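You operate a simulated robot arm through the tools that you are given. There is no shell and no other tool. Be economical: measure what you need, move in short steps, check, and stop when the job is done.

Carry out the task below with a simulated two-armed robot. There is one attempt and no reset: what you move stays moved.

TASK
Pick up the brown parts carton marked "Relays" from the grey table top with one hand, pass it to the other hand and put it on the lower shelf of the packing table. Set down upright: brown parts carton.

Only the result counts: the job must be done as asked and must still hold three seconds after the hand-in. Knocking over, shifting, dropping, spilling or breaking anything else fails it.

THE ROBOT
Two 7-joint arms with two-finger parallel grippers on one trunk, on a base that drives. Base frame: it is fixed to the floor where the robot stands at the start and does not move with it; the origin is under the middle of the robot, x ahead of it, y to its left, z up. Lengths are in m, angles in degrees, forces in N, time in s.
The left shoulder is at the start at [0.07, 0.177, 1.095], the right one opposite. With the tool pointing down near the work surface each hand reaches from about 0.28 to 0.72 m from the robot's upright axis, wherever it stands, measured 20 degrees to its own side. Places, roughly: lower shelf of the packing table [0.6, 1.8, 0.2]. Payload 3.43 kg a hand.
The tool frame of a hand sits at the grasp point between the pads (the TCP): z along the fingers, y along the line on which they close. The tips reach 0.03 m beyond it. The gripper opens to 0.094 m. The fingers are 0.028 m wide and 0.01 m thick; the gripper's body (0.05 by 0.096 m) begins 0.055 m behind the TCP.
Orientation is told as [roll, pitch, yaw] about the base's x, y, z axes, in that order, counted from this pose: with the fingers straight down and closing along the base's y, the tool's x points along the base's -x, its y along +y and its z along -z.

THE INTERFACE
- The arms move only by the tool arm_command. It takes "left_motion", "right_motion" or both (then of equal length, played together; a hand with none holds still); each is a list of rows, each an object (a shift or turn left out is 0, a gripper value left out holds the last) with "gripper": the finger opening in m, from 0 to 0.094; "offset": the shift along the base's x, y, z in m, a list of three; "angular": the turn, a rotation vector about the base's x, y, z in degrees, a list of three. In form: [{"gripper": gripper, "offset": [dx, dy, dz], "angular": [rx, ry, rz]}, ...]. A call has 1 to 8 rows; each row shifts and turns the commanded pose from where the row before left it. Rows are played at 5 a second. More than 0.05 m and 8.6 degrees between two rows, or a gripper value outside its range, and nothing of the call is played. A pose out of reach is approached as far as the arm can. The call stops where the force on the tool passes 40 N (or 10 N more than at its start, if that is more) or the arm is blocked; 0.2 s more then pass. Each finger travels about 0.153 m/s and halts on what it meets, pressing with about 24 N; the grip force reading is that of the motor and also rises with nothing between the fingers. The clock runs only during rows and for 0.2 s after the last one: add rows that do not move to give the fingers time. It gives the time, the measured TCP pose, the force on the tool (base axes), the opening and the grip force at its end, in the units of the frame above (readings bear some noise), with the torque about the TCP (base axes, N m) and any sound that the robot's microphone picked up.
- Cameras (640 x 400 px; columns grow to the right, rows downward): "scene" is now at [0.1271, 0.0209, 1.3977]; the picture's right is [0.26, -0.96, 0.00], its down [-0.69, -0.19, -0.70] and it looks along [0.68, 0.18, -0.71] (base axes); focal length 254 px, centre (320, 200). "left" rides on the left gripper at [0.076, -0.014, -0.102] in its tool frame; the picture's right is [0.18, 0.98, 0.00], its down [-0.75, 0.14, -0.64] and it looks along [-0.63, 0.12, 0.77] (tool axes); focal length 243 px, centre (320, 200). "right" rides on the right gripper at [0.076, 0.014, -0.102] in its tool frame; the picture's right is [-0.18, 0.98, 0.00], its down [-0.75, -0.14, -0.64] and it looks along [-0.63, -0.12, 0.77] (tool axes); focal length 243 px, centre (320, 200). There is no depth. A picture from a camera that has moved, and an enlarged one, comes with that camera's place and axes in the base frame and with its lens.
- capture(camera): a new picture of that camera. No time passes.
- move_column(by): slides the trunk up (or, below 0, down) by that many m; the arms and the scene camera ride with it, the base frame stays. It gives what a move gives, with no picture.
- steer(legs): drives the robot by 1 to 6 legs, each [ahead, turn to the left] in m and degrees, along the robot's own axes; the way and the turn of a leg run together, so that a leg with both is an arc; at most 1.5 m and 180 degrees a leg. The arms and the cameras ride along, it lands a little off, and it stops where it bumps. It gives what a move gives.
- aim_head(pan, tilt): turns the head with the scene camera to pan (to the left, within 86 degrees either way) and tilt (down, from -29 to 69), counted from straight ahead of the robot. It gives what a move gives.
- enlarge(camera, box): a new picture of the part [left, top, right, bottom] of that camera's present view, enlarged. No time passes.
- close_job(): hands the job in; it is judged then, once.

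Go step by step. Nothing tells you exact positions but the pictures and the camera data: compare them with the known pose of the tool, close in by small moves and look again before you grip or let go. The budget is 120 turns and 88 pictures, counting those below and the enlarged ones. Unless the task says otherwise, let go and move clear before handing in, and close with one line.

The tools are called after "Emit:" as name(argument=value, ...) on one line, values as JSON. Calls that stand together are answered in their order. arm_command: Moves the arms, as the interface text tells. Its arguments: {"type":"object","properties":{"left_motion":{"type":"array","items":{"type":"object","properties":{"gripper":{"type":"number"},"offset":{"type":"array","items":{"type":"number"}},"angular":{"type":"array","items":{"type":"number"}}}}},"right_motion":{"type":"array","items":{"type":"object","properties":{"gripper":{"type":"number"},"offset":{"type":"array","items":{"type":"number"}},"angular":{"type":"array","items":{"type":"number"}}}}}},"required":[]} The other tools are called the same way: move_column (by) slides the trunk up or down; steer (legs) drives the base; aim_head (pan, tilt) turns the head that bears the scene camera; capture (camera) takes a picture; enlarge (camera, box) takes an enlarged picture of a part of a camera's view; close_job () hands the job in.

At the start:

```text
clock: 0.0
left_tcp_pos: [0.3457, 0.4331, 0.9804]
left_ee_rot: [-0.1, 0.0, 0.1]
left_ft_force: [-0.5, -0.8, 0.8]
left_wrist_torque: [0.01, 0.0, 0.01]
left_finger_gap: 0.0939
left_finger_force: 0.1
right_tcp_pos: [0.4883, -0.0365, 1.0633]
right_ee_rot: [0.0, -0.1, -0.1]
right_ft_force: [-0.1, -1.1, -0.7]
right_wrist_torque: [0.02, 0.0, -0.04]
right_finger_gap: 0.094
right_finger_force: 0.2
trunk travel left (down, up): [-0.675, 0.165]
robot x, y, heading: [0.0013, -0.0014, 0.1]
head pan, tilt: [15.2, 45.6]
```

scene: 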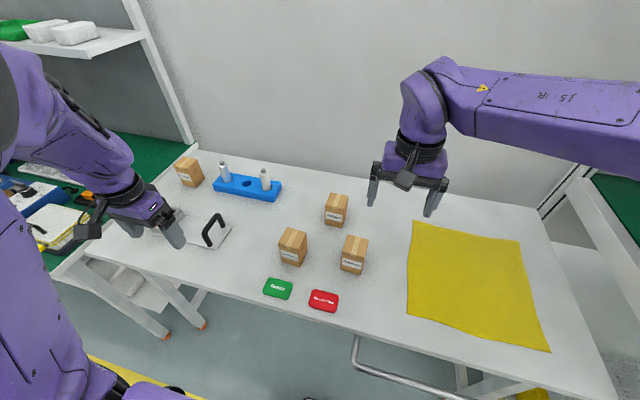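
right: 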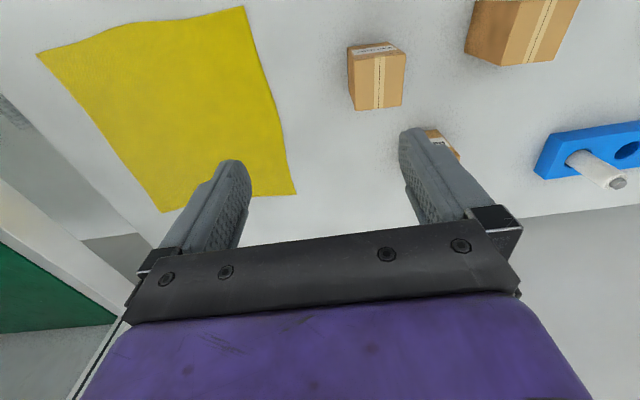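
left: 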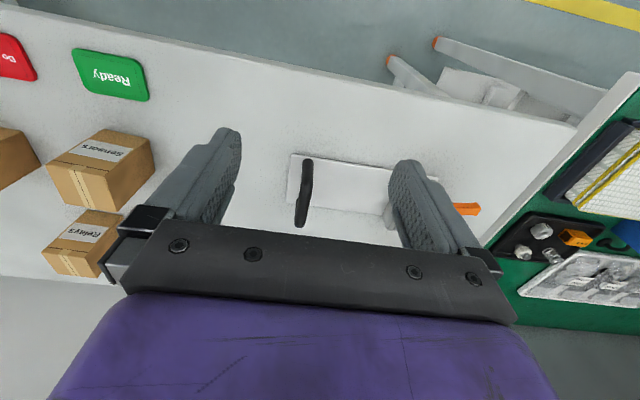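

I see four cartons on the table; the labels need a closer look to tell which one is "Relays".

Emit:
enlarge(camera="scene", box=[260, 170, 400, 290])

Emit:
enlarge(camera="scene", box=[150, 140, 290, 220])

Emit:
enlarge(camera="left", box=[0, 100, 180, 300])

```text
3.33 times, centred on (330, 230) of scene
camera zoom: at [0.1271, 0.0209, 1.3977], right [0.26, -0.96, 0.0], down [-0.69, -0.19, -0.7], along [0.68, 0.18, -0.71], focal length 846 px, centre (287, 100)
```

zoom: 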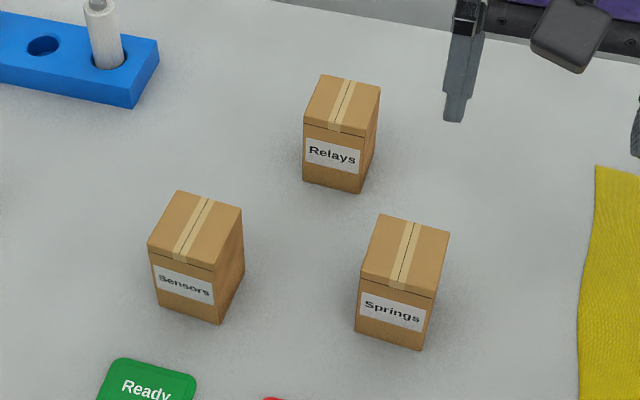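

```text
4.57 times, centred on (220, 180) of scene
camera zoom: at [0.1271, 0.0209, 1.3977], right [0.26, -0.96, 0.0], down [-0.69, -0.19, -0.7], along [0.68, 0.18, -0.71], focal length 1160 px, centre (777, 291)
```

zoom: 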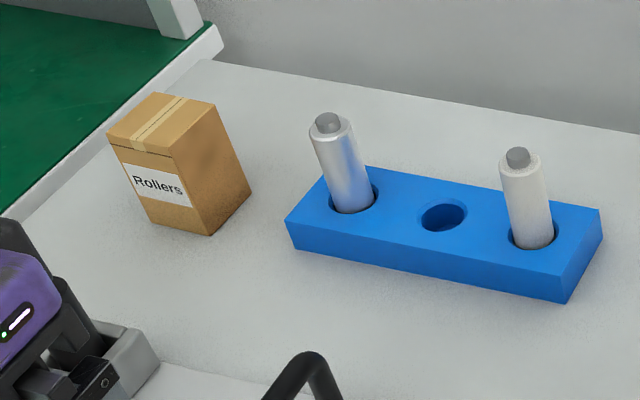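

```text
2.00 times, centred on (90, 200) of left
camera zoom: at [0.2693, 0.4175, 1.0832], right [-0.18, 0.98, 0.0], down [0.75, 0.14, 0.64], along [0.63, 0.12, -0.77], focal length 485 px, centre (780, 200)
```

zoom: 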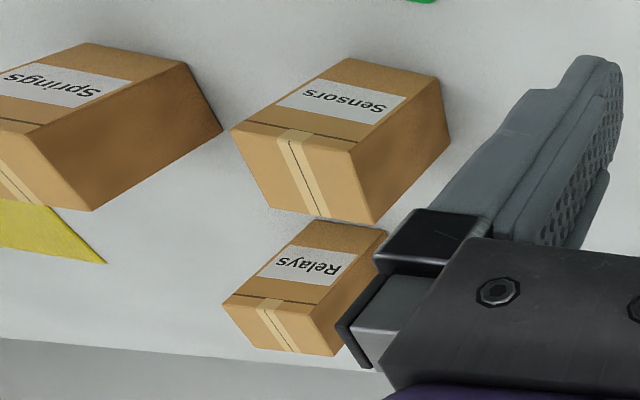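

The Relays carton is the rear of the three, centre about (0.651, 0.109), about 0.056 wide, 0.065 deep and 0.077 tall. I'll look at the packing table on the left before choosing hands.

Emit:
aim_head(pan=75, tilt=35)

Emit:
capture(camera="scene")

```text
clock: 1.3
left_tcp_pos: [0.3455, 0.4323, 0.9805]
left_ee_rot: [0.0, -0.1, 0.0]
left_ft_force: [0.8, 0.1, -0.8]
left_wrist_torque: [0.0, -0.01, -0.02]
left_finger_gap: 0.094
left_finger_force: 0.0
right_tcp_pos: [0.4883, -0.0358, 1.0635]
right_ee_rot: [0.0, -0.1, -0.1]
right_ft_force: [-0.2, -0.2, 1.2]
right_wrist_torque: [-0.01, 0.0, 0.01]
right_finger_gap: 0.0943
right_finger_force: 0.1
trunk travel left (down, up): [-0.675, 0.165]
robot x, y, heading: [0.002, 0.0011, -0.0]
head pan, tilt: [75.0, 35.0]
```

```text
81 pictures are left
camera scene: at [0.072, 0.0848, 1.4133], right [0.97, -0.26, 0.0], down [-0.15, -0.55, -0.82], along [0.21, 0.79, -0.57], focal length 254 px, centre (320, 200)
```

scene: 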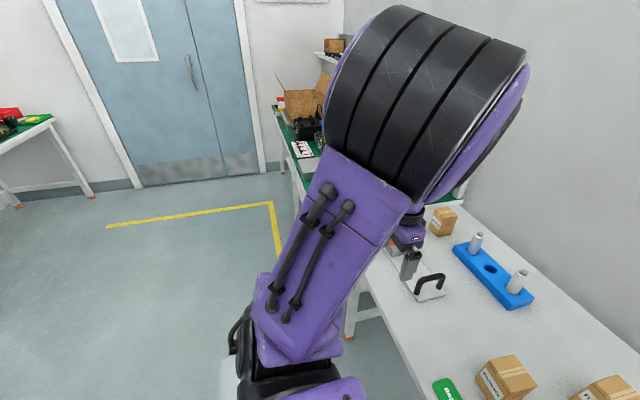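

The packing table lies beyond the left arm. Left hand will pick from above by the top edge (closing along y). Right hand moves aside and tilts forward ready to receive.

Emit:
arm_command(left_motion=[{"offset": [0.03, -0.03, 0]}, {"offset": [0.03, -0.03, 0]}, {"offset": [0.03, -0.03, 0]}, {"offset": [0.03, -0.03, 0]}, {"offset": [0.03, -0.03, 0]}, {"offset": [0.03, -0.03, 0]}, {"offset": [0.03, -0.03, 0]}, {"offset": [0.03, -0.03, 0]}], right_motion=[{"offset": [0, -0.033, 0], "angular": [0, -7.5, 0]}, {"offset": [0, -0.033, 0], "angular": [0, -7.5, 0]}, {"offset": [0, -0.033, 0], "angular": [0, -7.5, 0]}, {"offset": [0, -0.033, 0], "angular": [0, -7.5, 0]}, {"offset": [0, -0.033, 0], "angular": [0, -7.5, 0]}, {"offset": [0, -0.033, 0], "angular": [0, -7.5, 0]}, {"offset": [0, -0.033, 0], "angular": [0, -7.5, 0]}, {"offset": [0, -0.033, 0], "angular": [0, -7.5, 0]}])

Emit:
aim_head(pan=5, tilt=40)

Emit:
capture(camera="left")

Emit:
capture(camera="scene")

```text
clock: 3.1
left_tcp_pos: [0.5867, 0.1889, 0.9799]
left_ee_rot: [0.1, 0.0, 0.1]
left_ft_force: [0.2, -0.5, 0.4]
left_wrist_torque: [0.06, 0.06, -0.01]
left_finger_gap: 0.0939
left_finger_force: 0.1
right_tcp_pos: [0.4885, -0.3008, 1.0612]
right_ee_rot: [0.3, -60.0, -0.2]
right_ft_force: [0.4, -0.8, 0.9]
right_wrist_torque: [0.02, 0.0, 0.03]
right_finger_gap: 0.0941
right_finger_force: 0.0
trunk travel left (down, up): [-0.675, 0.165]
robot x, y, heading: [0.001, 0.003, -0.1]
head pan, tilt: [75.0, 35.0]
```

```text
clock: 4.5
left_tcp_pos: [0.584, 0.1932, 0.9799]
left_ee_rot: [0.0, 0.0, -0.1]
left_ft_force: [-0.4, -0.1, -0.3]
left_wrist_torque: [-0.01, 0.01, -0.01]
left_finger_gap: 0.0942
left_finger_force: 0.2
right_tcp_pos: [0.4878, -0.2988, 1.0626]
right_ee_rot: [0.0, -59.9, -0.1]
right_ft_force: [0.3, 0.1, -0.1]
right_wrist_torque: [-0.01, -0.05, -0.02]
right_finger_gap: 0.0941
right_finger_force: 0.1
trunk travel left (down, up): [-0.675, 0.165]
robot x, y, heading: [0.0006, 0.0029, 0.2]
head pan, tilt: [5.0, 40.0]
```

```text
80 pictures are left
camera left: at [0.5092, 0.1774, 1.0818], right [-0.18, 0.98, 0.0], down [0.75, 0.14, 0.64], along [0.63, 0.12, -0.77], focal length 243 px, centre (320, 200)
```

left: 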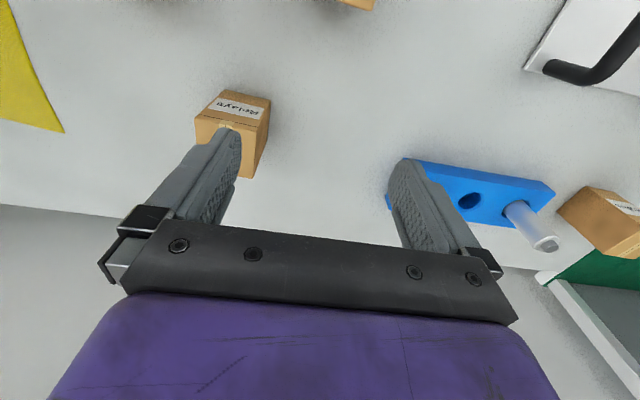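

```text
79 pictures are left
camera scene: at [0.1338, 0.007, 1.4057], right [0.09, -1.0, 0.0], down [-0.64, -0.06, -0.77], along [0.76, 0.07, -0.64], focal length 254 px, centre (320, 200)
```

scene: 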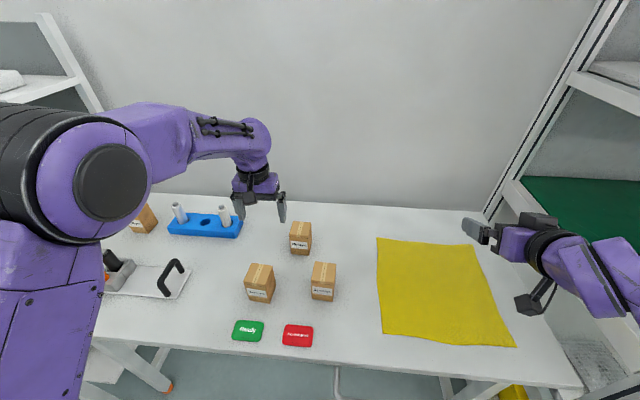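

The carton estimate is confirmed at about (0.648, 0.110). I'll move the left hand over it.

Emit:
arm_command(left_motion=[{"offset": [0.02, -0.028, 0]}, {"offset": [0.022, -0.028, 0]}, {"offset": [0.022, -0.027, 0]}, {"offset": [0, 0, -0.025]}, {}])

Emit:
capture(camera="left")

Emit:
enlarge(camera="scene", box=[220, 160, 380, 280])

```text
clock: 5.7
left_tcp_pos: [0.6503, 0.109, 0.9555]
left_ee_rot: [0.0, -0.1, 0.1]
left_ft_force: [-0.4, 0.2, 0.6]
left_wrist_torque: [0.0, 0.02, 0.01]
left_finger_gap: 0.0941
left_finger_force: 0.0
right_tcp_pos: [0.4873, -0.2993, 1.0622]
right_ee_rot: [0.2, -60.0, -0.1]
right_ft_force: [0.6, -0.1, -0.5]
right_wrist_torque: [-0.05, -0.02, 0.03]
right_finger_gap: 0.094
right_finger_force: 0.1
trunk travel left (down, up): [-0.675, 0.165]
robot x, y, heading: [-0.0033, -0.0005, 0.0]
head pan, tilt: [5.0, 40.0]
```

```text
78 pictures are left
camera left: at [0.5739, 0.0933, 1.0589], right [-0.18, 0.98, 0.0], down [0.75, 0.14, 0.64], along [0.63, 0.12, -0.77], focal length 243 px, centre (320, 200)
```

left: 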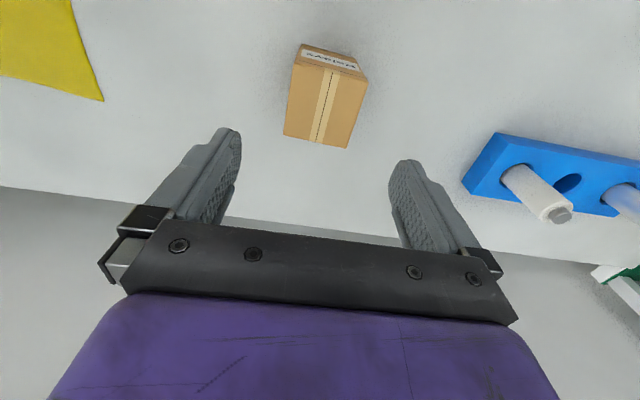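

```text
3.33 times, centred on (300, 220) of scene
camera zoom: at [0.1336, 0.0066, 1.4057], right [0.09, -1.0, 0.0], down [-0.64, -0.06, -0.77], along [0.76, 0.07, -0.64], focal length 846 px, centre (387, 133)
```

zoom: 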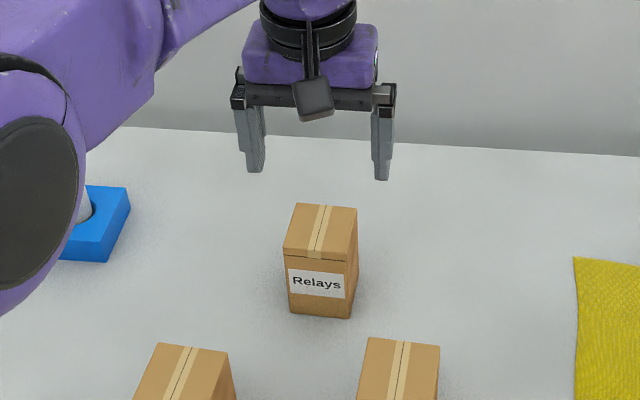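

Lateral alignment is good; the carton centre is near (0.644, 0.108). I'll descend so that the tips cover the top ~23 mm, then check.

Emit:
arm_command(left_motion=[{"offset": [-0.006, 0, -0.02]}, {"offset": [0, 0, -0.025]}, {"offset": [0, 0, -0.025]}, {"offset": [0, 0, -0.021]}, {}])

Emit:
enlarge(camera="scene", box=[240, 180, 360, 270])

Emit:
capture(camera="left")

```text
clock: 6.9
left_tcp_pos: [0.6431, 0.1099, 0.8643]
left_ee_rot: [0.1, -0.1, 0.0]
left_ft_force: [-1.4, -0.4, 0.9]
left_wrist_torque: [-0.02, -0.02, 0.0]
left_finger_gap: 0.0942
left_finger_force: 0.1
right_tcp_pos: [0.4873, -0.2996, 1.0631]
right_ee_rot: [0.1, -60.1, -0.2]
right_ft_force: [-0.3, 0.1, -0.5]
right_wrist_torque: [-0.02, -0.01, 0.01]
right_finger_gap: 0.0942
right_finger_force: 0.1
trunk travel left (down, up): [-0.675, 0.165]
robot x, y, heading: [0.0016, 0.0008, 0.2]
head pan, tilt: [5.0, 40.0]
```

```text
4.44 times, centred on (300, 225) of scene
camera zoom: at [0.1335, 0.0067, 1.4058], right [0.09, -1.0, 0.0], down [-0.64, -0.06, -0.77], along [0.76, 0.07, -0.64], focal length 1128 px, centre (409, 89)
```

zoom: 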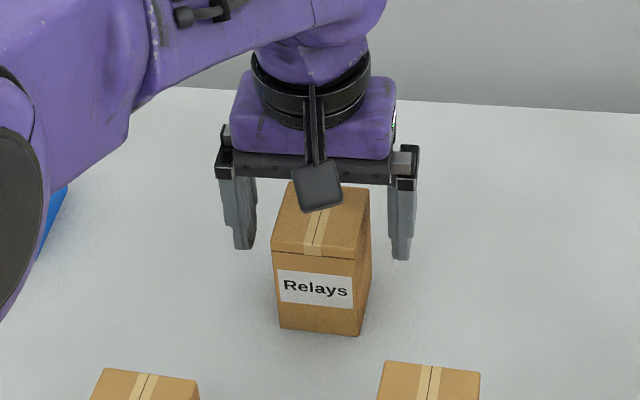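

```text
75 pictures are left
camera left: at [0.5669, 0.0938, 0.9671], right [-0.18, 0.98, 0.0], down [0.75, 0.14, 0.64], along [0.63, 0.12, -0.77], focal length 243 px, centre (320, 200)
```

left: 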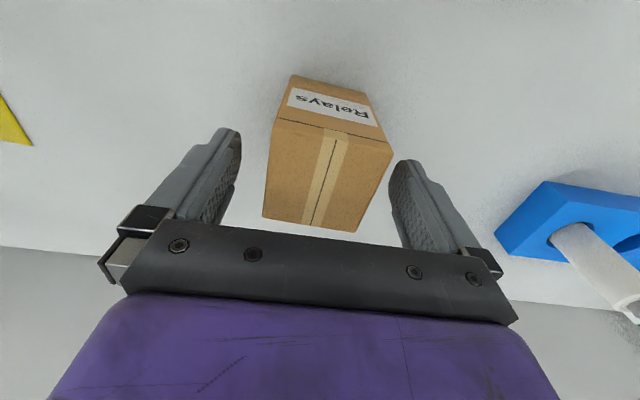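

Fingers straddle the carton top. I'll rise 4 mm to leave room for the other hand, then close.

Emit:
arm_command(left_motion=[{"offset": [0.002, 0, 0.004]}, {"gripper": 0.05}, {"gripper": 0.03}, {"gripper": 0.03}, {"gripper": 0.03}, {}])

Emit:
capture(camera="left")

```text
clock: 8.3
left_tcp_pos: [0.6444, 0.1096, 0.8686]
left_ee_rot: [0.1, -0.1, 0.0]
left_ft_force: [0.5, -0.2, -0.7]
left_wrist_torque: [-0.01, -0.03, -0.01]
left_finger_gap: 0.0609
left_finger_force: 24.0
right_tcp_pos: [0.488, -0.2983, 1.0624]
right_ee_rot: [0.1, -60.0, -0.1]
right_ft_force: [-0.6, 0.6, -0.5]
right_wrist_torque: [-0.03, 0.0, -0.02]
right_finger_gap: 0.0939
right_finger_force: 0.1
trunk travel left (down, up): [-0.675, 0.165]
robot x, y, heading: [-0.0003, 0.0003, 0.2]
head pan, tilt: [5.0, 40.0]
```

```text
74 pictures are left
camera left: at [0.5687, 0.0945, 0.9716], right [-0.18, 0.98, 0.0], down [0.75, 0.14, 0.64], along [0.63, 0.12, -0.77], focal length 243 px, centre (320, 200)
```

left: 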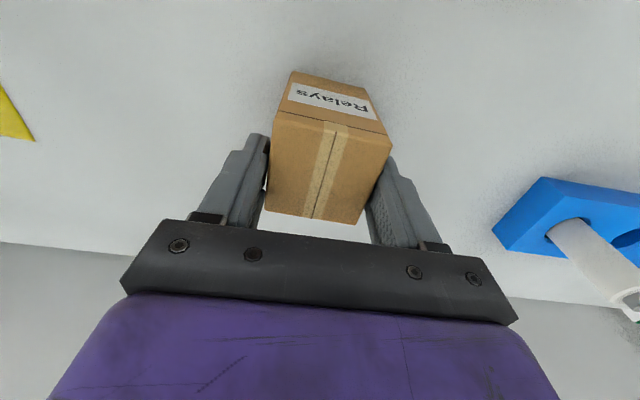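

Gripped at 0.061 m. Lifting straight up.

Emit:
arm_command(left_motion=[{"offset": [0, 0, 0.015]}, {"offset": [0, 0, 0.02]}, {"offset": [0, 0, 0.025]}, {"offset": [0, 0, 0.03]}, {"offset": [-0.01, 0, 0.03]}, {"offset": [-0.01, 0, 0.03]}, {"offset": [-0.01, -0.01, 0.025]}, {}])

Emit:
capture(camera="scene")

Emit:
capture(camera="right")

```text
clock: 10.1
left_tcp_pos: [0.6136, 0.0984, 1.0448]
left_ee_rot: [0.0, 0.0, 0.0]
left_ft_force: [1.0, 0.6, -0.8]
left_wrist_torque: [-0.03, 0.02, -0.02]
left_finger_gap: 0.0299
left_finger_force: 0.0
right_tcp_pos: [0.4891, -0.2981, 1.0607]
right_ee_rot: [0.1, -60.0, -0.1]
right_ft_force: [1.3, 0.3, -0.8]
right_wrist_torque: [0.02, -0.04, 0.02]
right_finger_gap: 0.0939
right_finger_force: 0.0
trunk travel left (down, up): [-0.675, 0.165]
robot x, y, heading: [0.0008, 0.0026, -0.1]
head pan, tilt: [5.0, 40.0]
```

```text
73 pictures are left
camera scene: at [0.1344, 0.0072, 1.4056], right [0.09, -1.0, 0.0], down [-0.64, -0.06, -0.77], along [0.76, 0.07, -0.64], focal length 254 px, centre (320, 200)
```

scene: 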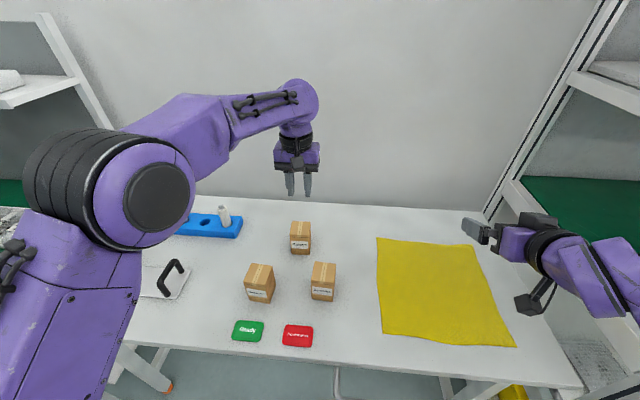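

```text
72 pictures are left
camera right: at [0.3606, -0.2828, 1.0485], right [0.09, 0.98, 0.16], down [-0.18, -0.14, 0.97], along [0.98, -0.12, 0.16], focal length 243 px, centre (320, 200)
```

right: 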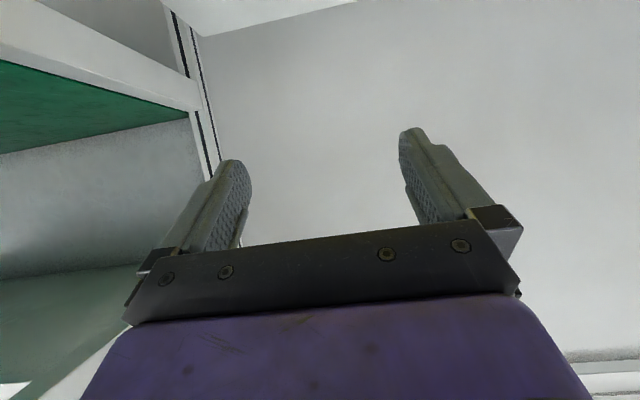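

The carton slipped out and stayed on the table; I need a closer look at it and then a deeper grip.

Emit:
enlarge(camera="scene", box=[240, 180, 360, 270])

Emit:
capture(camera="left")

```text
4.44 times, centred on (300, 225) of scene
camera zoom: at [0.1344, 0.0072, 1.4056], right [0.09, -1.0, 0.0], down [-0.64, -0.06, -0.77], along [0.76, 0.07, -0.64], focal length 1128 px, centre (409, 89)
```

zoom: 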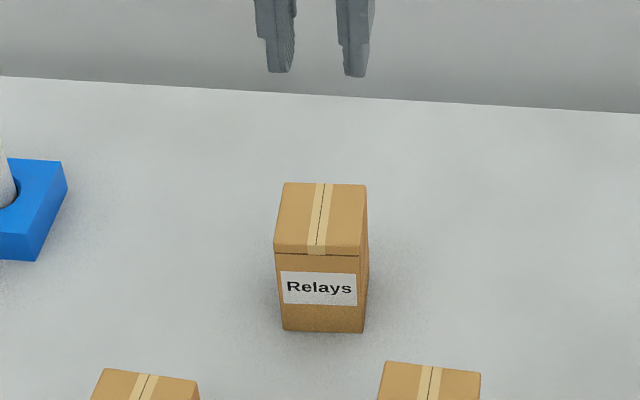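

```text
70 pictures are left
camera left: at [0.5376, 0.0834, 1.1469], right [-0.18, 0.98, 0.0], down [0.75, 0.14, 0.64], along [0.63, 0.12, -0.77], focal length 243 px, centre (320, 200)
```

left: 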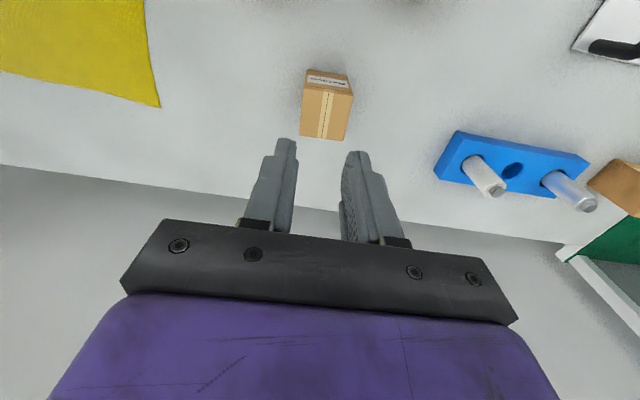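

The carton is upright and essentially unmoved. I'll re-grip it deeper, this time on the front and back faces (hand turned 90°), leaving the side faces for the right hand.

Emit:
arm_command(left_motion=[{"gripper": 0.094, "angular": [0, 0, -8.2]}, {"angular": [0, 0, -8.2]}, {"angular": [0, 0, -8.2]}, {"angular": [0, 0, -8.2]}, {"angular": [0, 0, -8.2]}, {"angular": [0, 0, -8.2]}, {"angular": [0, 0, -8.2]}])

Emit:
arm_command(left_motion=[{"angular": [0, 0, -8.2]}, {"angular": [0, 0, -8.2]}, {"angular": [0, 0, -8.2]}, {"angular": [0, 0, -8.0]}, {"offset": [0.016, 0.005, -0.03]}, {"offset": [0.016, 0.005, -0.03]}, {"offset": [0, 0, -0.03]}, {}])

Emit:
capture(camera="left")

Emit:
capture(camera="scene")

```text
clock: 11.7
left_tcp_pos: [0.6158, 0.099, 1.0435]
left_ee_rot: [0.0, 0.1, -57.6]
left_ft_force: [0.7, -0.5, -0.3]
left_wrist_torque: [0.01, 0.02, -0.02]
left_finger_gap: 0.0938
left_finger_force: 0.0
right_tcp_pos: [0.4895, -0.2979, 1.0625]
right_ee_rot: [0.2, -60.0, -0.2]
right_ft_force: [-0.1, -0.3, -0.4]
right_wrist_torque: [0.01, -0.02, -0.01]
right_finger_gap: 0.0939
right_finger_force: 0.1
trunk travel left (down, up): [-0.675, 0.165]
robot x, y, heading: [-0.0006, -0.0002, -0.1]
head pan, tilt: [5.0, 40.0]
```

```text
clock: 13.5
left_tcp_pos: [0.648, 0.1105, 0.9544]
left_ee_rot: [0.0, 0.1, -89.9]
left_ft_force: [-0.1, 0.0, 0.5]
left_wrist_torque: [-0.03, 0.05, 0.02]
left_finger_gap: 0.0941
left_finger_force: 0.1
right_tcp_pos: [0.4871, -0.2979, 1.0614]
right_ee_rot: [0.1, -60.0, -0.1]
right_ft_force: [0.8, -0.7, 0.5]
right_wrist_torque: [0.0, 0.03, -0.02]
right_finger_gap: 0.094
right_finger_force: 0.2
trunk travel left (down, up): [-0.675, 0.165]
robot x, y, heading: [0.003, 0.0017, 0.2]
head pan, tilt: [5.0, 40.0]
```

```text
69 pictures are left
camera left: at [0.6333, 0.1854, 1.0568], right [0.98, 0.18, 0.0], down [0.14, -0.75, 0.64], along [0.12, -0.63, -0.77], focal length 243 px, centre (320, 200)
```

left: 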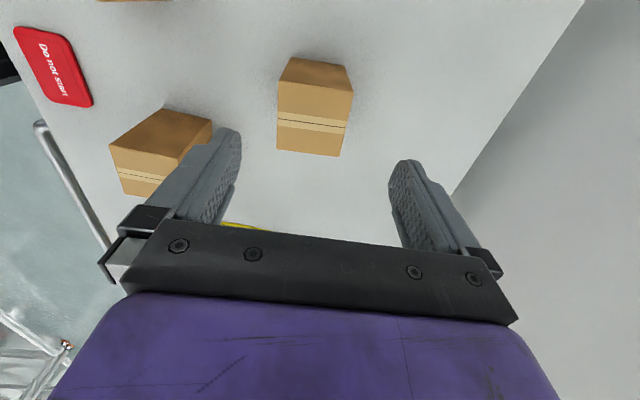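

```text
68 pictures are left
camera scene: at [0.1338, 0.0068, 1.4057], right [0.09, -1.0, 0.0], down [-0.64, -0.06, -0.77], along [0.76, 0.07, -0.64], focal length 254 px, centre (320, 200)
```

scene: 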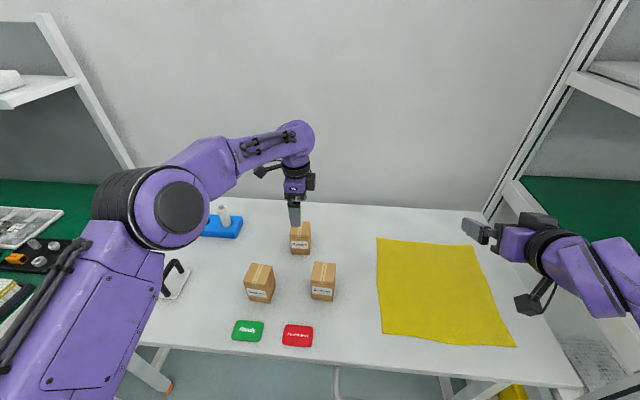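

Hand is turned and reachable. Carton centre ≈ (0.643, 0.106); descending to grip with TCP ~2 cm below the top.

Emit:
arm_command(left_motion=[{"offset": [-0.005, -0.004, -0.02]}, {"offset": [0, 0, -0.025]}, {"offset": [0, 0, -0.025]}, {"offset": [0, 0, -0.02]}, {"offset": [0, 0, -0.018]}, {"offset": [0, 0, -0.008]}, {}])

Emit:
capture(camera="left")

```text
clock: 15.1
left_tcp_pos: [0.6434, 0.1065, 0.8383]
left_ee_rot: [0.0, 0.1, -90.0]
left_ft_force: [-0.1, 0.0, -0.3]
left_wrist_torque: [0.01, -0.02, -0.01]
left_finger_gap: 0.094
left_finger_force: 0.0
right_tcp_pos: [0.4883, -0.2983, 1.0619]
right_ee_rot: [0.0, -60.0, 0.0]
right_ft_force: [0.7, 0.0, 0.4]
right_wrist_torque: [-0.05, -0.01, -0.05]
right_finger_gap: 0.0942
right_finger_force: 0.0
trunk travel left (down, up): [-0.675, 0.165]
robot x, y, heading: [-0.0015, -0.0, -0.1]
head pan, tilt: [5.0, 40.0]
```

```text
67 pictures are left
camera left: at [0.6283, 0.1814, 0.9399], right [0.98, 0.18, 0.0], down [0.14, -0.75, 0.64], along [0.12, -0.63, -0.77], focal length 243 px, centre (320, 200)
```

left: 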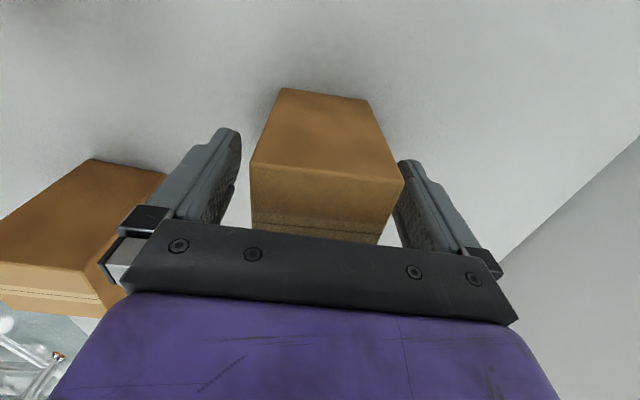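

Emit:
arm_command(left_motion=[{"offset": [-0.002, 0, 0], "gripper": 0.07}, {"gripper": 0.03}, {"gripper": 0.02}, {"gripper": 0.02}, {"gripper": 0.02}, {}])

Emit:
arm_command(left_motion=[{"offset": [0, 0, 0.003]}, {"offset": [0, 0, 0.005]}, {"offset": [0, 0, 0.008]}, {"offset": [0, 0, 0.01]}, {}])

Emit:
capture(camera="scene")

```text
clock: 16.5
left_tcp_pos: [0.6398, 0.1061, 0.837]
left_ee_rot: [0.0, 0.0, -90.1]
left_ft_force: [0.3, -0.7, 0.3]
left_wrist_torque: [-0.01, -0.01, -0.01]
left_finger_gap: 0.0603
left_finger_force: 23.8
right_tcp_pos: [0.4871, -0.2984, 1.0616]
right_ee_rot: [0.2, -60.0, -0.2]
right_ft_force: [-0.1, 0.6, 0.2]
right_wrist_torque: [-0.02, -0.01, -0.02]
right_finger_gap: 0.0939
right_finger_force: 0.0
trunk travel left (down, up): [-0.675, 0.165]
robot x, y, heading: [-0.0054, 0.0038, -0.1]
head pan, tilt: [5.0, 40.0]
```

```text
clock: 17.7
left_tcp_pos: [0.6399, 0.1062, 0.8642]
left_ee_rot: [0.0, 0.0, -90.0]
left_ft_force: [-0.7, -0.5, -1.1]
left_wrist_torque: [-0.02, 0.01, -0.03]
left_finger_gap: 0.0604
left_finger_force: 23.8
right_tcp_pos: [0.4889, -0.2984, 1.0623]
right_ee_rot: [0.0, -60.0, -0.1]
right_ft_force: [-0.1, -0.1, -0.4]
right_wrist_torque: [0.02, -0.01, 0.0]
right_finger_gap: 0.0941
right_finger_force: 0.1
trunk travel left (down, up): [-0.675, 0.165]
robot x, y, heading: [0.0042, 0.0022, 0.0]
head pan, tilt: [5.0, 40.0]
```

```text
66 pictures are left
camera scene: at [0.1343, 0.0069, 1.4057], right [0.09, -1.0, 0.0], down [-0.64, -0.06, -0.77], along [0.76, 0.07, -0.64], focal length 254 px, centre (320, 200)
```

scene: 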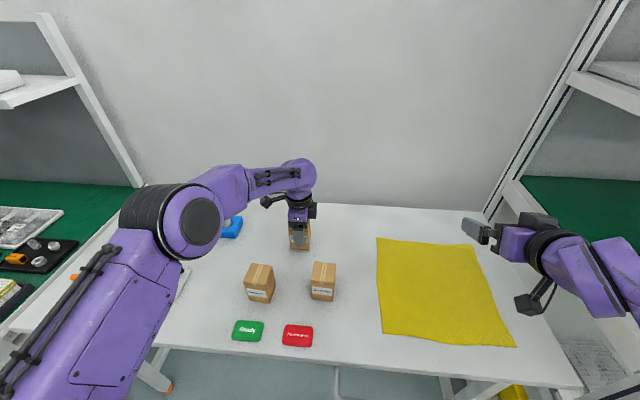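

Emit:
enlarge(camera="scene", box=[240, 180, 360, 270])

```text
4.44 times, centred on (300, 225) of scene
camera zoom: at [0.1343, 0.0069, 1.4057], right [0.09, -1.0, 0.0], down [-0.64, -0.06, -0.77], along [0.76, 0.07, -0.64], focal length 1128 px, centre (409, 89)
```

zoom: 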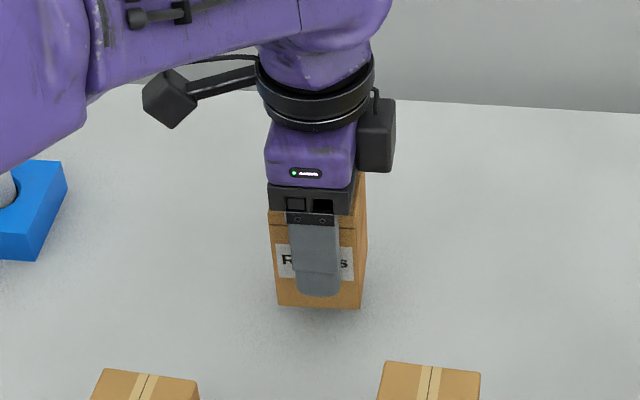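

The carton is off the table and held. Lifting further, slowly.

Emit:
arm_command(left_motion=[{"offset": [0, 0, 0.015]}, {"offset": [0, 0, 0.02]}, {"offset": [0, 0, 0.025]}, {"offset": [0, 0, 0.025]}, {"offset": [0, 0, 0.025]}, {"offset": [0, 0, 0.025]}, {"offset": [0, 0, 0.02]}, {"offset": [0, 0, 0.01]}], right_motion=[{"angular": [0, -5, 0]}, {"angular": [0, -5, 0]}, {}, {}, {}, {}, {}, {}])

Emit:
capture(camera="scene")

Emit:
capture(camera="left")

```text
clock: 19.5
left_tcp_pos: [0.6389, 0.1066, 1.0286]
left_ee_rot: [0.1, -0.1, -90.0]
left_ft_force: [0.2, 0.0, -1.7]
left_wrist_torque: [0.01, 0.01, 0.03]
left_finger_gap: 0.0599
left_finger_force: 24.3
right_tcp_pos: [0.4933, -0.3009, 1.0655]
right_ee_rot: [0.2, -70.0, -0.2]
right_ft_force: [0.9, 0.0, 0.5]
right_wrist_torque: [0.0, 0.02, 0.0]
right_finger_gap: 0.0939
right_finger_force: 0.1
right hand out of reach, approached as far as the arm can: row 2
trunk travel left (down, up): [-0.675, 0.165]
robot x, y, heading: [-0.0015, 0.0009, 0.1]
head pan, tilt: [5.0, 40.0]
```

```text
64 pictures are left
camera scene: at [0.1339, 0.0068, 1.4057], right [0.09, -1.0, 0.0], down [-0.64, -0.06, -0.77], along [0.76, 0.07, -0.64], focal length 254 px, centre (320, 200)
```

scene: 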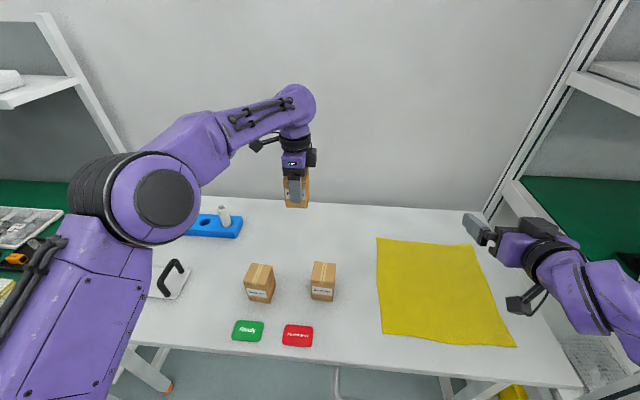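

```text
63 pictures are left
camera left: at [0.6259, 0.1811, 1.1308], right [0.98, 0.18, 0.0], down [0.14, -0.75, 0.64], along [0.12, -0.63, -0.77], focal length 243 px, centre (320, 200)
```

left: 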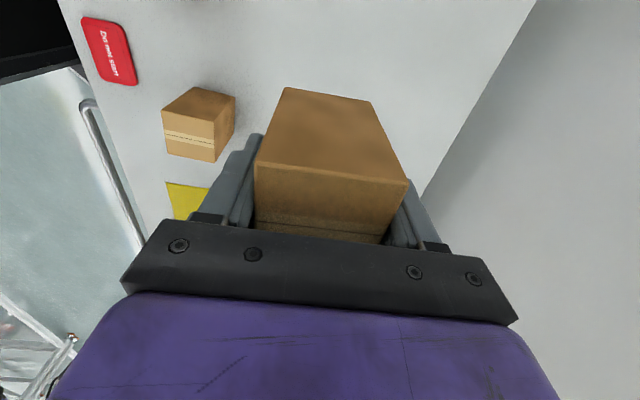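

Carton is held firmly. I'll bring the left hand a bit toward the middle and move the right hand to a waiting spot in front of the carton, tilted 20° down.

Emit:
arm_command(left_motion=[{"offset": [0, -0.01, 0]}, {"offset": [0, -0.01, 0]}, {"offset": [0, -0.01, 0]}, {"offset": [0, -0.01, 0]}, {"offset": [0, -0.01, 0]}, {"offset": [0, -0.01, 0]}, {"offset": [0, -0.01, 0]}, {}], right_motion=[{"offset": [0.002, 0.042, -0.008]}, {"offset": [0, 0.042, -0.008]}, {"offset": [0, 0.042, -0.008]}, {"offset": [0, 0.042, -0.008]}, {"offset": [0, 0.042, -0.008]}, {"offset": [0, 0.042, -0.008]}, {"offset": [0, 0.042, -0.008]}, {"offset": [0, 0.041, 0]}])

Emit:
capture(camera="scene")

Emit:
capture(camera="right")

```text
clock: 21.3
left_tcp_pos: [0.6397, 0.0382, 1.0274]
left_ee_rot: [0.0, -0.2, -90.1]
left_ft_force: [0.7, 0.6, -1.2]
left_wrist_torque: [0.02, -0.01, 0.0]
left_finger_gap: 0.06
left_finger_force: 24.6
right_tcp_pos: [0.5051, 0.0338, 1.0089]
right_ee_rot: [0.0, -70.0, -0.1]
right_ft_force: [0.4, 0.0, 0.4]
right_wrist_torque: [-0.02, 0.03, -0.01]
right_finger_gap: 0.0939
right_finger_force: 0.2
right hand out of reach, approached as far as the arm can: row 1
trunk travel left (down, up): [-0.675, 0.165]
robot x, y, heading: [0.001, 0.0002, 0.1]
head pan, tilt: [5.0, 40.0]
```

```text
62 pictures are left
camera scene: at [0.134, 0.0094, 1.4057], right [0.09, -1.0, 0.0], down [-0.64, -0.06, -0.77], along [0.76, 0.07, -0.64], focal length 254 px, centre (320, 200)
```

scene: 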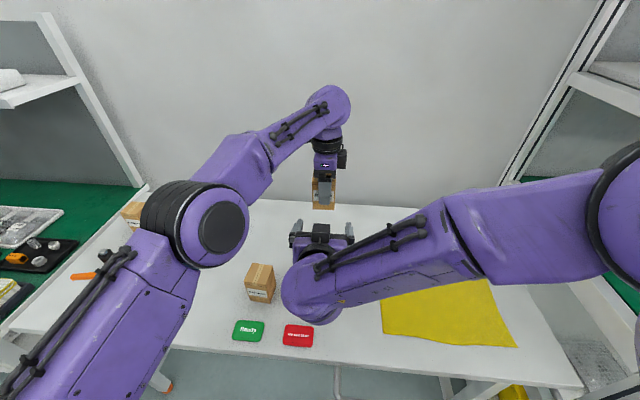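

```text
61 pictures are left
camera right: at [0.3814, 0.05, 0.9738], right [0.06, 0.98, 0.17], down [-0.35, -0.14, 0.93], along [0.94, -0.12, 0.33], focal length 243 px, centre (320, 200)
```

right: 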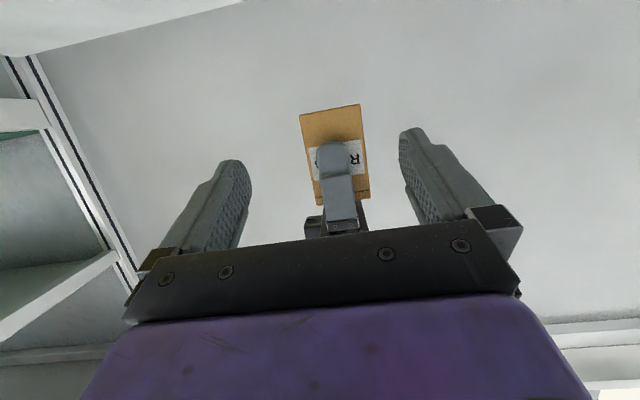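

Emit:
enlarge(camera="right", box=[260, 90, 400, 240])

Emit:
enlarge(camera="scene", box=[260, 120, 400, 260])

```text
2.67 times, centred on (330, 165) of right
camera zoom: at [0.3814, 0.05, 0.9738], right [0.06, 0.98, 0.17], down [-0.35, -0.14, 0.93], along [0.94, -0.12, 0.33], focal length 647 px, centre (293, 293)
```

zoom: 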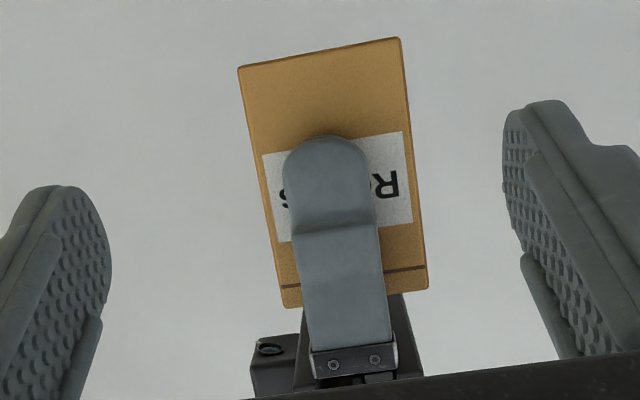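

```text
2.86 times, centred on (330, 190) of scene
camera zoom: at [0.134, 0.0094, 1.4057], right [0.09, -1.0, 0.0], down [-0.64, -0.06, -0.77], along [0.76, 0.07, -0.64], focal length 725 px, centre (291, 229)
```

zoom: 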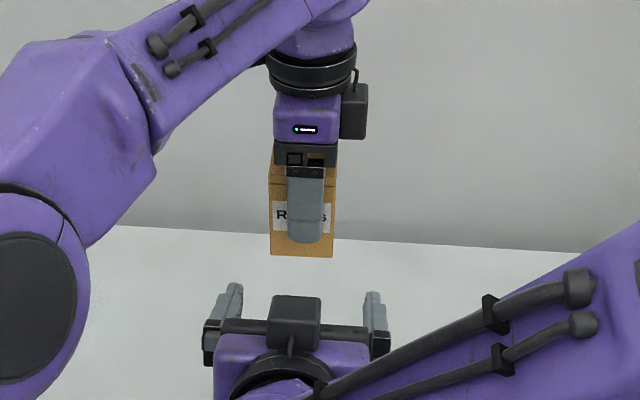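

The carton front face spans y ≈ 0.017–0.070, z ≈ 0.972–1.059. I'll align the right hand and slide it in from the front.

Emit:
arm_command(right_motion=[{"offset": [0.0, 0.0095, 0.005]}, {"offset": [0.03, 0, 0]}, {"offset": [0.03, 0, 0]}, {"offset": [0.03, 0, 0]}, {}])

Emit:
capture(camera="right")

Emit:
enlarge(camera="scene", box=[260, 120, 400, 260])

```text
clock: 22.5
left_tcp_pos: [0.6399, 0.036, 1.0288]
left_ee_rot: [-0.1, 0.0, -90.0]
left_ft_force: [-0.1, -0.1, -1.7]
left_wrist_torque: [0.03, 0.01, 0.0]
left_finger_gap: 0.0603
left_finger_force: 24.0
right_tcp_pos: [0.5947, 0.0441, 1.0139]
right_ee_rot: [0.3, -69.9, -0.3]
right_ft_force: [0.5, 0.3, -0.7]
right_wrist_torque: [0.03, -0.02, 0.02]
right_finger_gap: 0.094
right_finger_force: 0.0
trunk travel left (down, up): [-0.675, 0.165]
robot x, y, heading: [-0.0002, 0.0044, 0.0]
head pan, tilt: [5.0, 40.0]
```

```text
58 pictures are left
camera right: at [0.4701, 0.0603, 0.9784], right [0.06, 0.98, 0.17], down [-0.35, -0.14, 0.93], along [0.94, -0.12, 0.33], focal length 243 px, centre (320, 200)
```

right: 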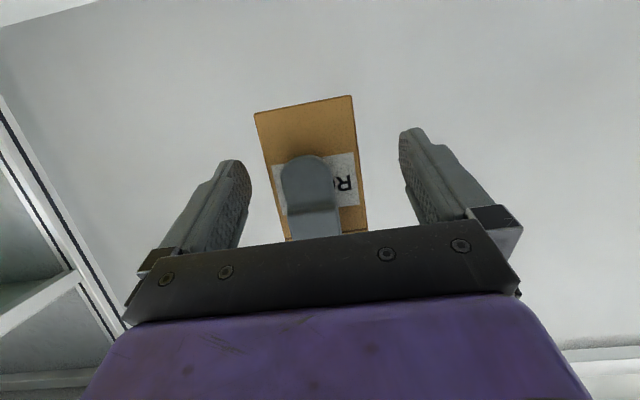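

```text
2.86 times, centred on (330, 190) of scene
camera zoom: at [0.1336, 0.0068, 1.4057], right [0.09, -1.0, 0.0], down [-0.64, -0.06, -0.77], along [0.76, 0.07, -0.64], focal length 725 px, centre (291, 229)
```

zoom: 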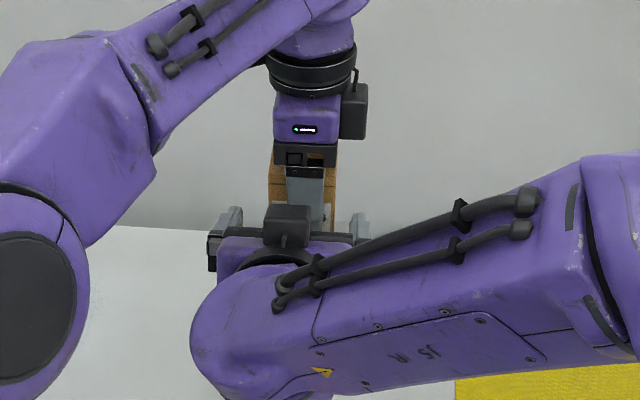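

Emit:
arm_command(right_motion=[{"offset": [0.012, -0.002, 0]}, {"offset": [0.011, 0, 0]}, {}])

Emit:
capture(camera="right")

Emit:
capture(camera="left")

Emit:
enlarge(camera="scene", box=[270, 150, 370, 220])

```text
clock: 23.3
left_tcp_pos: [0.6403, 0.0368, 1.0282]
left_ee_rot: [0.0, -0.1, -90.0]
left_ft_force: [0.5, 0.2, -1.1]
left_wrist_torque: [-0.04, 0.02, 0.01]
left_finger_gap: 0.0601
left_finger_force: 24.0
right_tcp_pos: [0.6148, 0.0412, 1.0131]
right_ee_rot: [0.2, -70.0, -0.3]
right_ft_force: [0.1, 0.4, 0.9]
right_wrist_torque: [-0.01, -0.01, -0.01]
right_finger_gap: 0.0941
right_finger_force: 0.1
trunk travel left (down, up): [-0.675, 0.165]
robot x, y, heading: [-0.0021, 0.0015, -0.0]
head pan, tilt: [5.0, 40.0]
```

```text
56 pictures are left
camera right: at [0.492, 0.0563, 0.9772], right [0.06, 0.98, 0.17], down [-0.35, -0.14, 0.93], along [0.94, -0.12, 0.33], focal length 243 px, centre (320, 200)
```

right: 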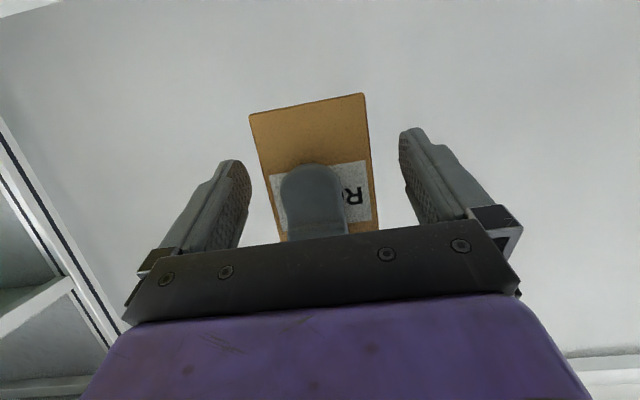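

```text
55 pictures are left
camera left: at [0.626, 0.1124, 1.1303], right [0.98, 0.18, 0.0], down [0.14, -0.75, 0.64], along [0.12, -0.63, -0.77], focal length 243 px, centre (320, 200)
```

left: 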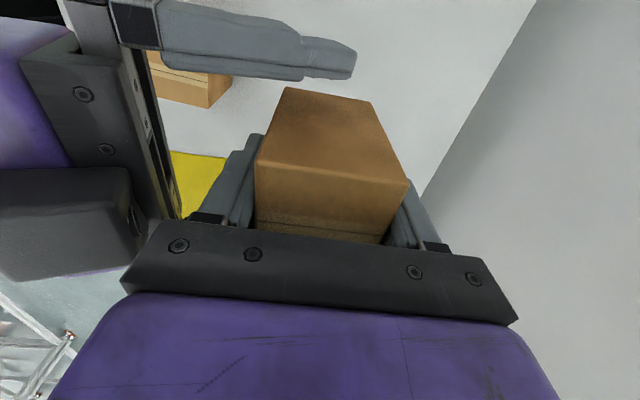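

```text
5.71 times, centred on (320, 185) of scene
camera zoom: at [0.1339, 0.0071, 1.4057], right [0.09, -1.0, 0.0], down [-0.64, -0.06, -0.77], along [0.76, 0.07, -0.64], focal length 1450 px, centre (320, 286)
```

zoom: 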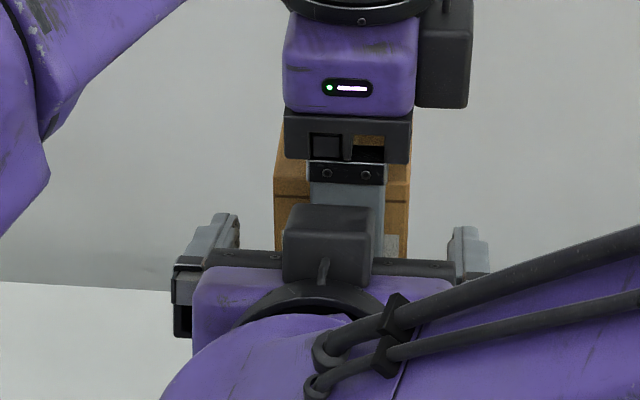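

Clearances look fine; the right fingers straddle the carton sides. Closing the right gripper.

Emit:
arm_command(right_motion=[{"gripper": 0.07}, {"gripper": 0.04}, {"gripper": 0.02}, {"gripper": 0.02}, {"gripper": 0.02}, {}])

Emit:
capture(camera="right")

Emit:
capture(camera="left")

```text
clock: 24.7
left_tcp_pos: [0.641, 0.0366, 1.0279]
left_ee_rot: [0.0, 0.0, -90.1]
left_ft_force: [-2.9, -0.9, -0.7]
left_wrist_torque: [0.1, 0.0, 0.14]
left_finger_gap: 0.0602
left_finger_force: 24.6
right_tcp_pos: [0.615, 0.0397, 1.0132]
right_ee_rot: [0.1, -70.0, -0.2]
right_ft_force: [2.5, 0.5, -0.7]
right_wrist_torque: [-0.09, 0.02, -0.1]
right_finger_gap: 0.0604
right_finger_force: 23.7
trunk travel left (down, up): [-0.675, 0.165]
robot x, y, heading: [-0.0031, -0.0003, 0.1]
head pan, tilt: [5.0, 40.0]
```

```text
53 pictures are left
camera right: at [0.492, 0.0563, 0.9772], right [0.06, 0.98, 0.17], down [-0.35, -0.14, 0.93], along [0.94, -0.12, 0.33], focal length 243 px, centre (320, 200)
```

right: 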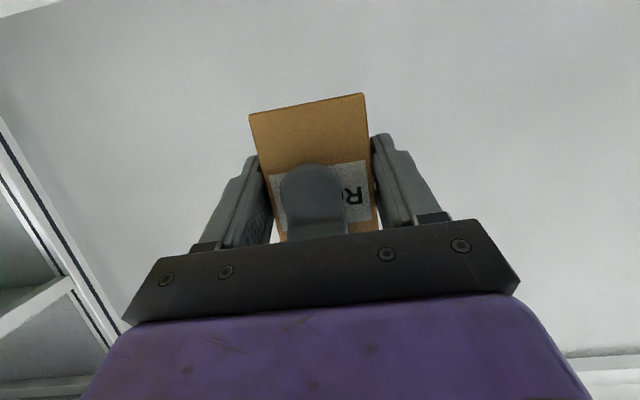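

```text
52 pictures are left
camera left: at [0.6262, 0.1123, 1.1302], right [0.98, 0.18, 0.0], down [0.14, -0.75, 0.64], along [0.12, -0.63, -0.77], focal length 243 px, centre (320, 200)
```

left: 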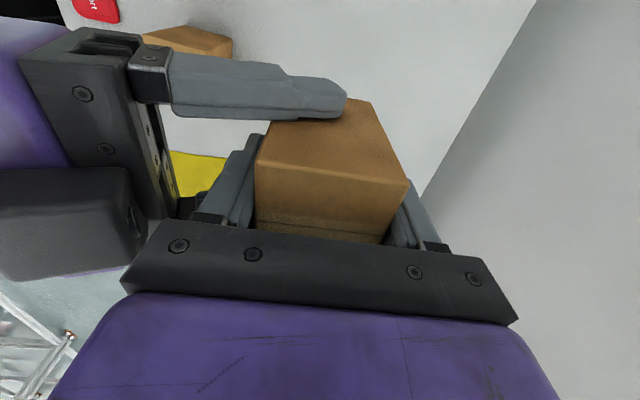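

Both hands hold it (0.060 each). Opening the left a little and then withdrawing it straight up.

Emit:
arm_command(left_motion=[{"gripper": 0.066}, {"gripper": 0.072}, {"gripper": 0.076}, {}])

Emit:
capture(camera="right")

```text
clock: 25.7
left_tcp_pos: [0.6399, 0.0371, 1.0272]
left_ee_rot: [0.0, -0.1, -90.1]
left_ft_force: [-0.6, 0.6, 0.2]
left_wrist_torque: [0.01, 0.02, -0.03]
left_finger_gap: 0.0761
left_finger_force: 0.0
right_tcp_pos: [0.6158, 0.0404, 1.0132]
right_ee_rot: [0.2, -70.1, -0.1]
right_ft_force: [0.1, -0.3, 0.3]
right_wrist_torque: [-0.05, 0.01, -0.02]
right_finger_gap: 0.0601
right_finger_force: 23.8
trunk travel left (down, up): [-0.675, 0.165]
robot x, y, heading: [0.0007, -0.002, 0.3]
head pan, tilt: [5.0, 40.0]
```

```text
51 pictures are left
camera right: at [0.492, 0.0563, 0.9772], right [0.06, 0.98, 0.17], down [-0.35, -0.14, 0.93], along [0.94, -0.12, 0.33], focal length 243 px, centre (320, 200)
```

right: 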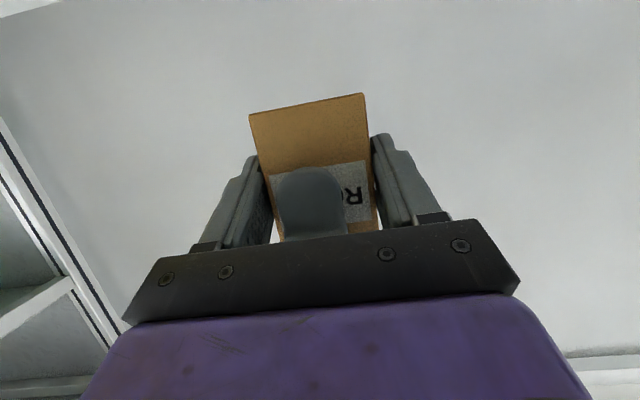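

Emit:
arm_command(left_motion=[{"offset": [0, 0, 0.01]}, {"offset": [0, 0, 0.01]}, {"offset": [0, 0, 0.01]}, {"offset": [0, 0, 0.01]}, {"offset": [0, 0, 0.01]}, {"offset": [0, 0, 0.01]}, {}], right_motion=[{"offset": [0, 0, -0.008]}, {"offset": [0, 0, -0.008]}, {"offset": [0, 0, -0.008]}, {"offset": [0, 0, -0.008]}, {"offset": [0, 0, -0.008]}, {"offset": [0, 0, -0.01]}, {}])

Emit:
capture(camera="left")

Emit:
capture(camera="right")

```text
clock: 27.3
left_tcp_pos: [0.637, 0.0466, 1.0851]
left_ee_rot: [-0.1, 0.0, -90.0]
left_ft_force: [0.4, 0.8, -1.2]
left_wrist_torque: [0.0, -0.02, 0.02]
left_finger_gap: 0.0759
left_finger_force: 0.1
left hand out of reach, approached as far as the arm can: row 5, 6
right_tcp_pos: [0.6135, 0.0395, 0.9635]
right_ee_rot: [0.1, -70.0, -0.2]
right_ft_force: [-0.2, 0.4, -0.2]
right_wrist_torque: [-0.02, 0.04, 0.0]
right_finger_gap: 0.0599
right_finger_force: 23.8
trunk travel left (down, up): [-0.675, 0.165]
robot x, y, heading: [-0.0007, -0.0013, -0.4]
head pan, tilt: [5.0, 40.0]
```

```text
50 pictures are left
camera left: at [0.6229, 0.122, 1.1874], right [0.98, 0.18, 0.0], down [0.14, -0.75, 0.64], along [0.12, -0.63, -0.77], focal length 243 px, centre (320, 200)
```

left: 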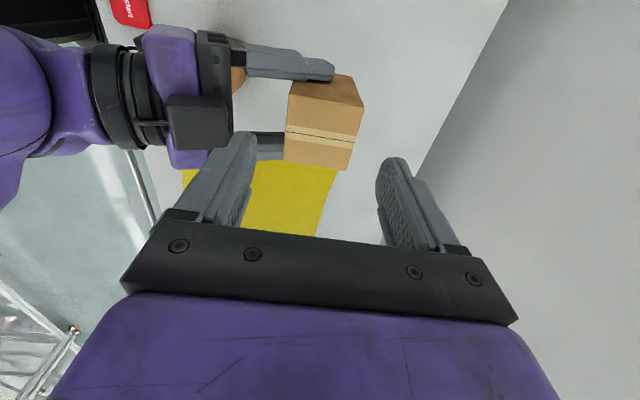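

```text
49 pictures are left
camera right: at [0.4905, 0.0562, 0.9277], right [0.06, 0.98, 0.17], down [-0.35, -0.14, 0.93], along [0.94, -0.12, 0.33], focal length 243 px, centre (320, 200)
```

right: 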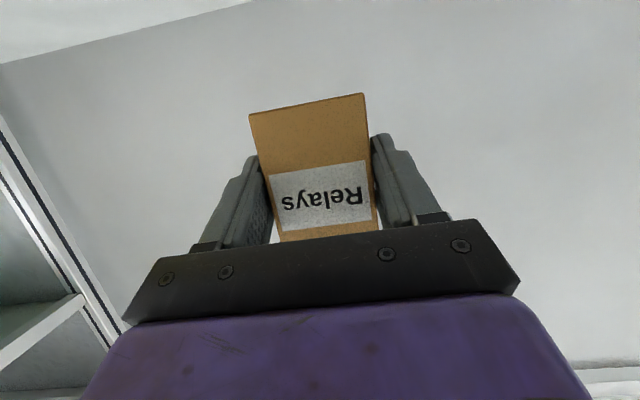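

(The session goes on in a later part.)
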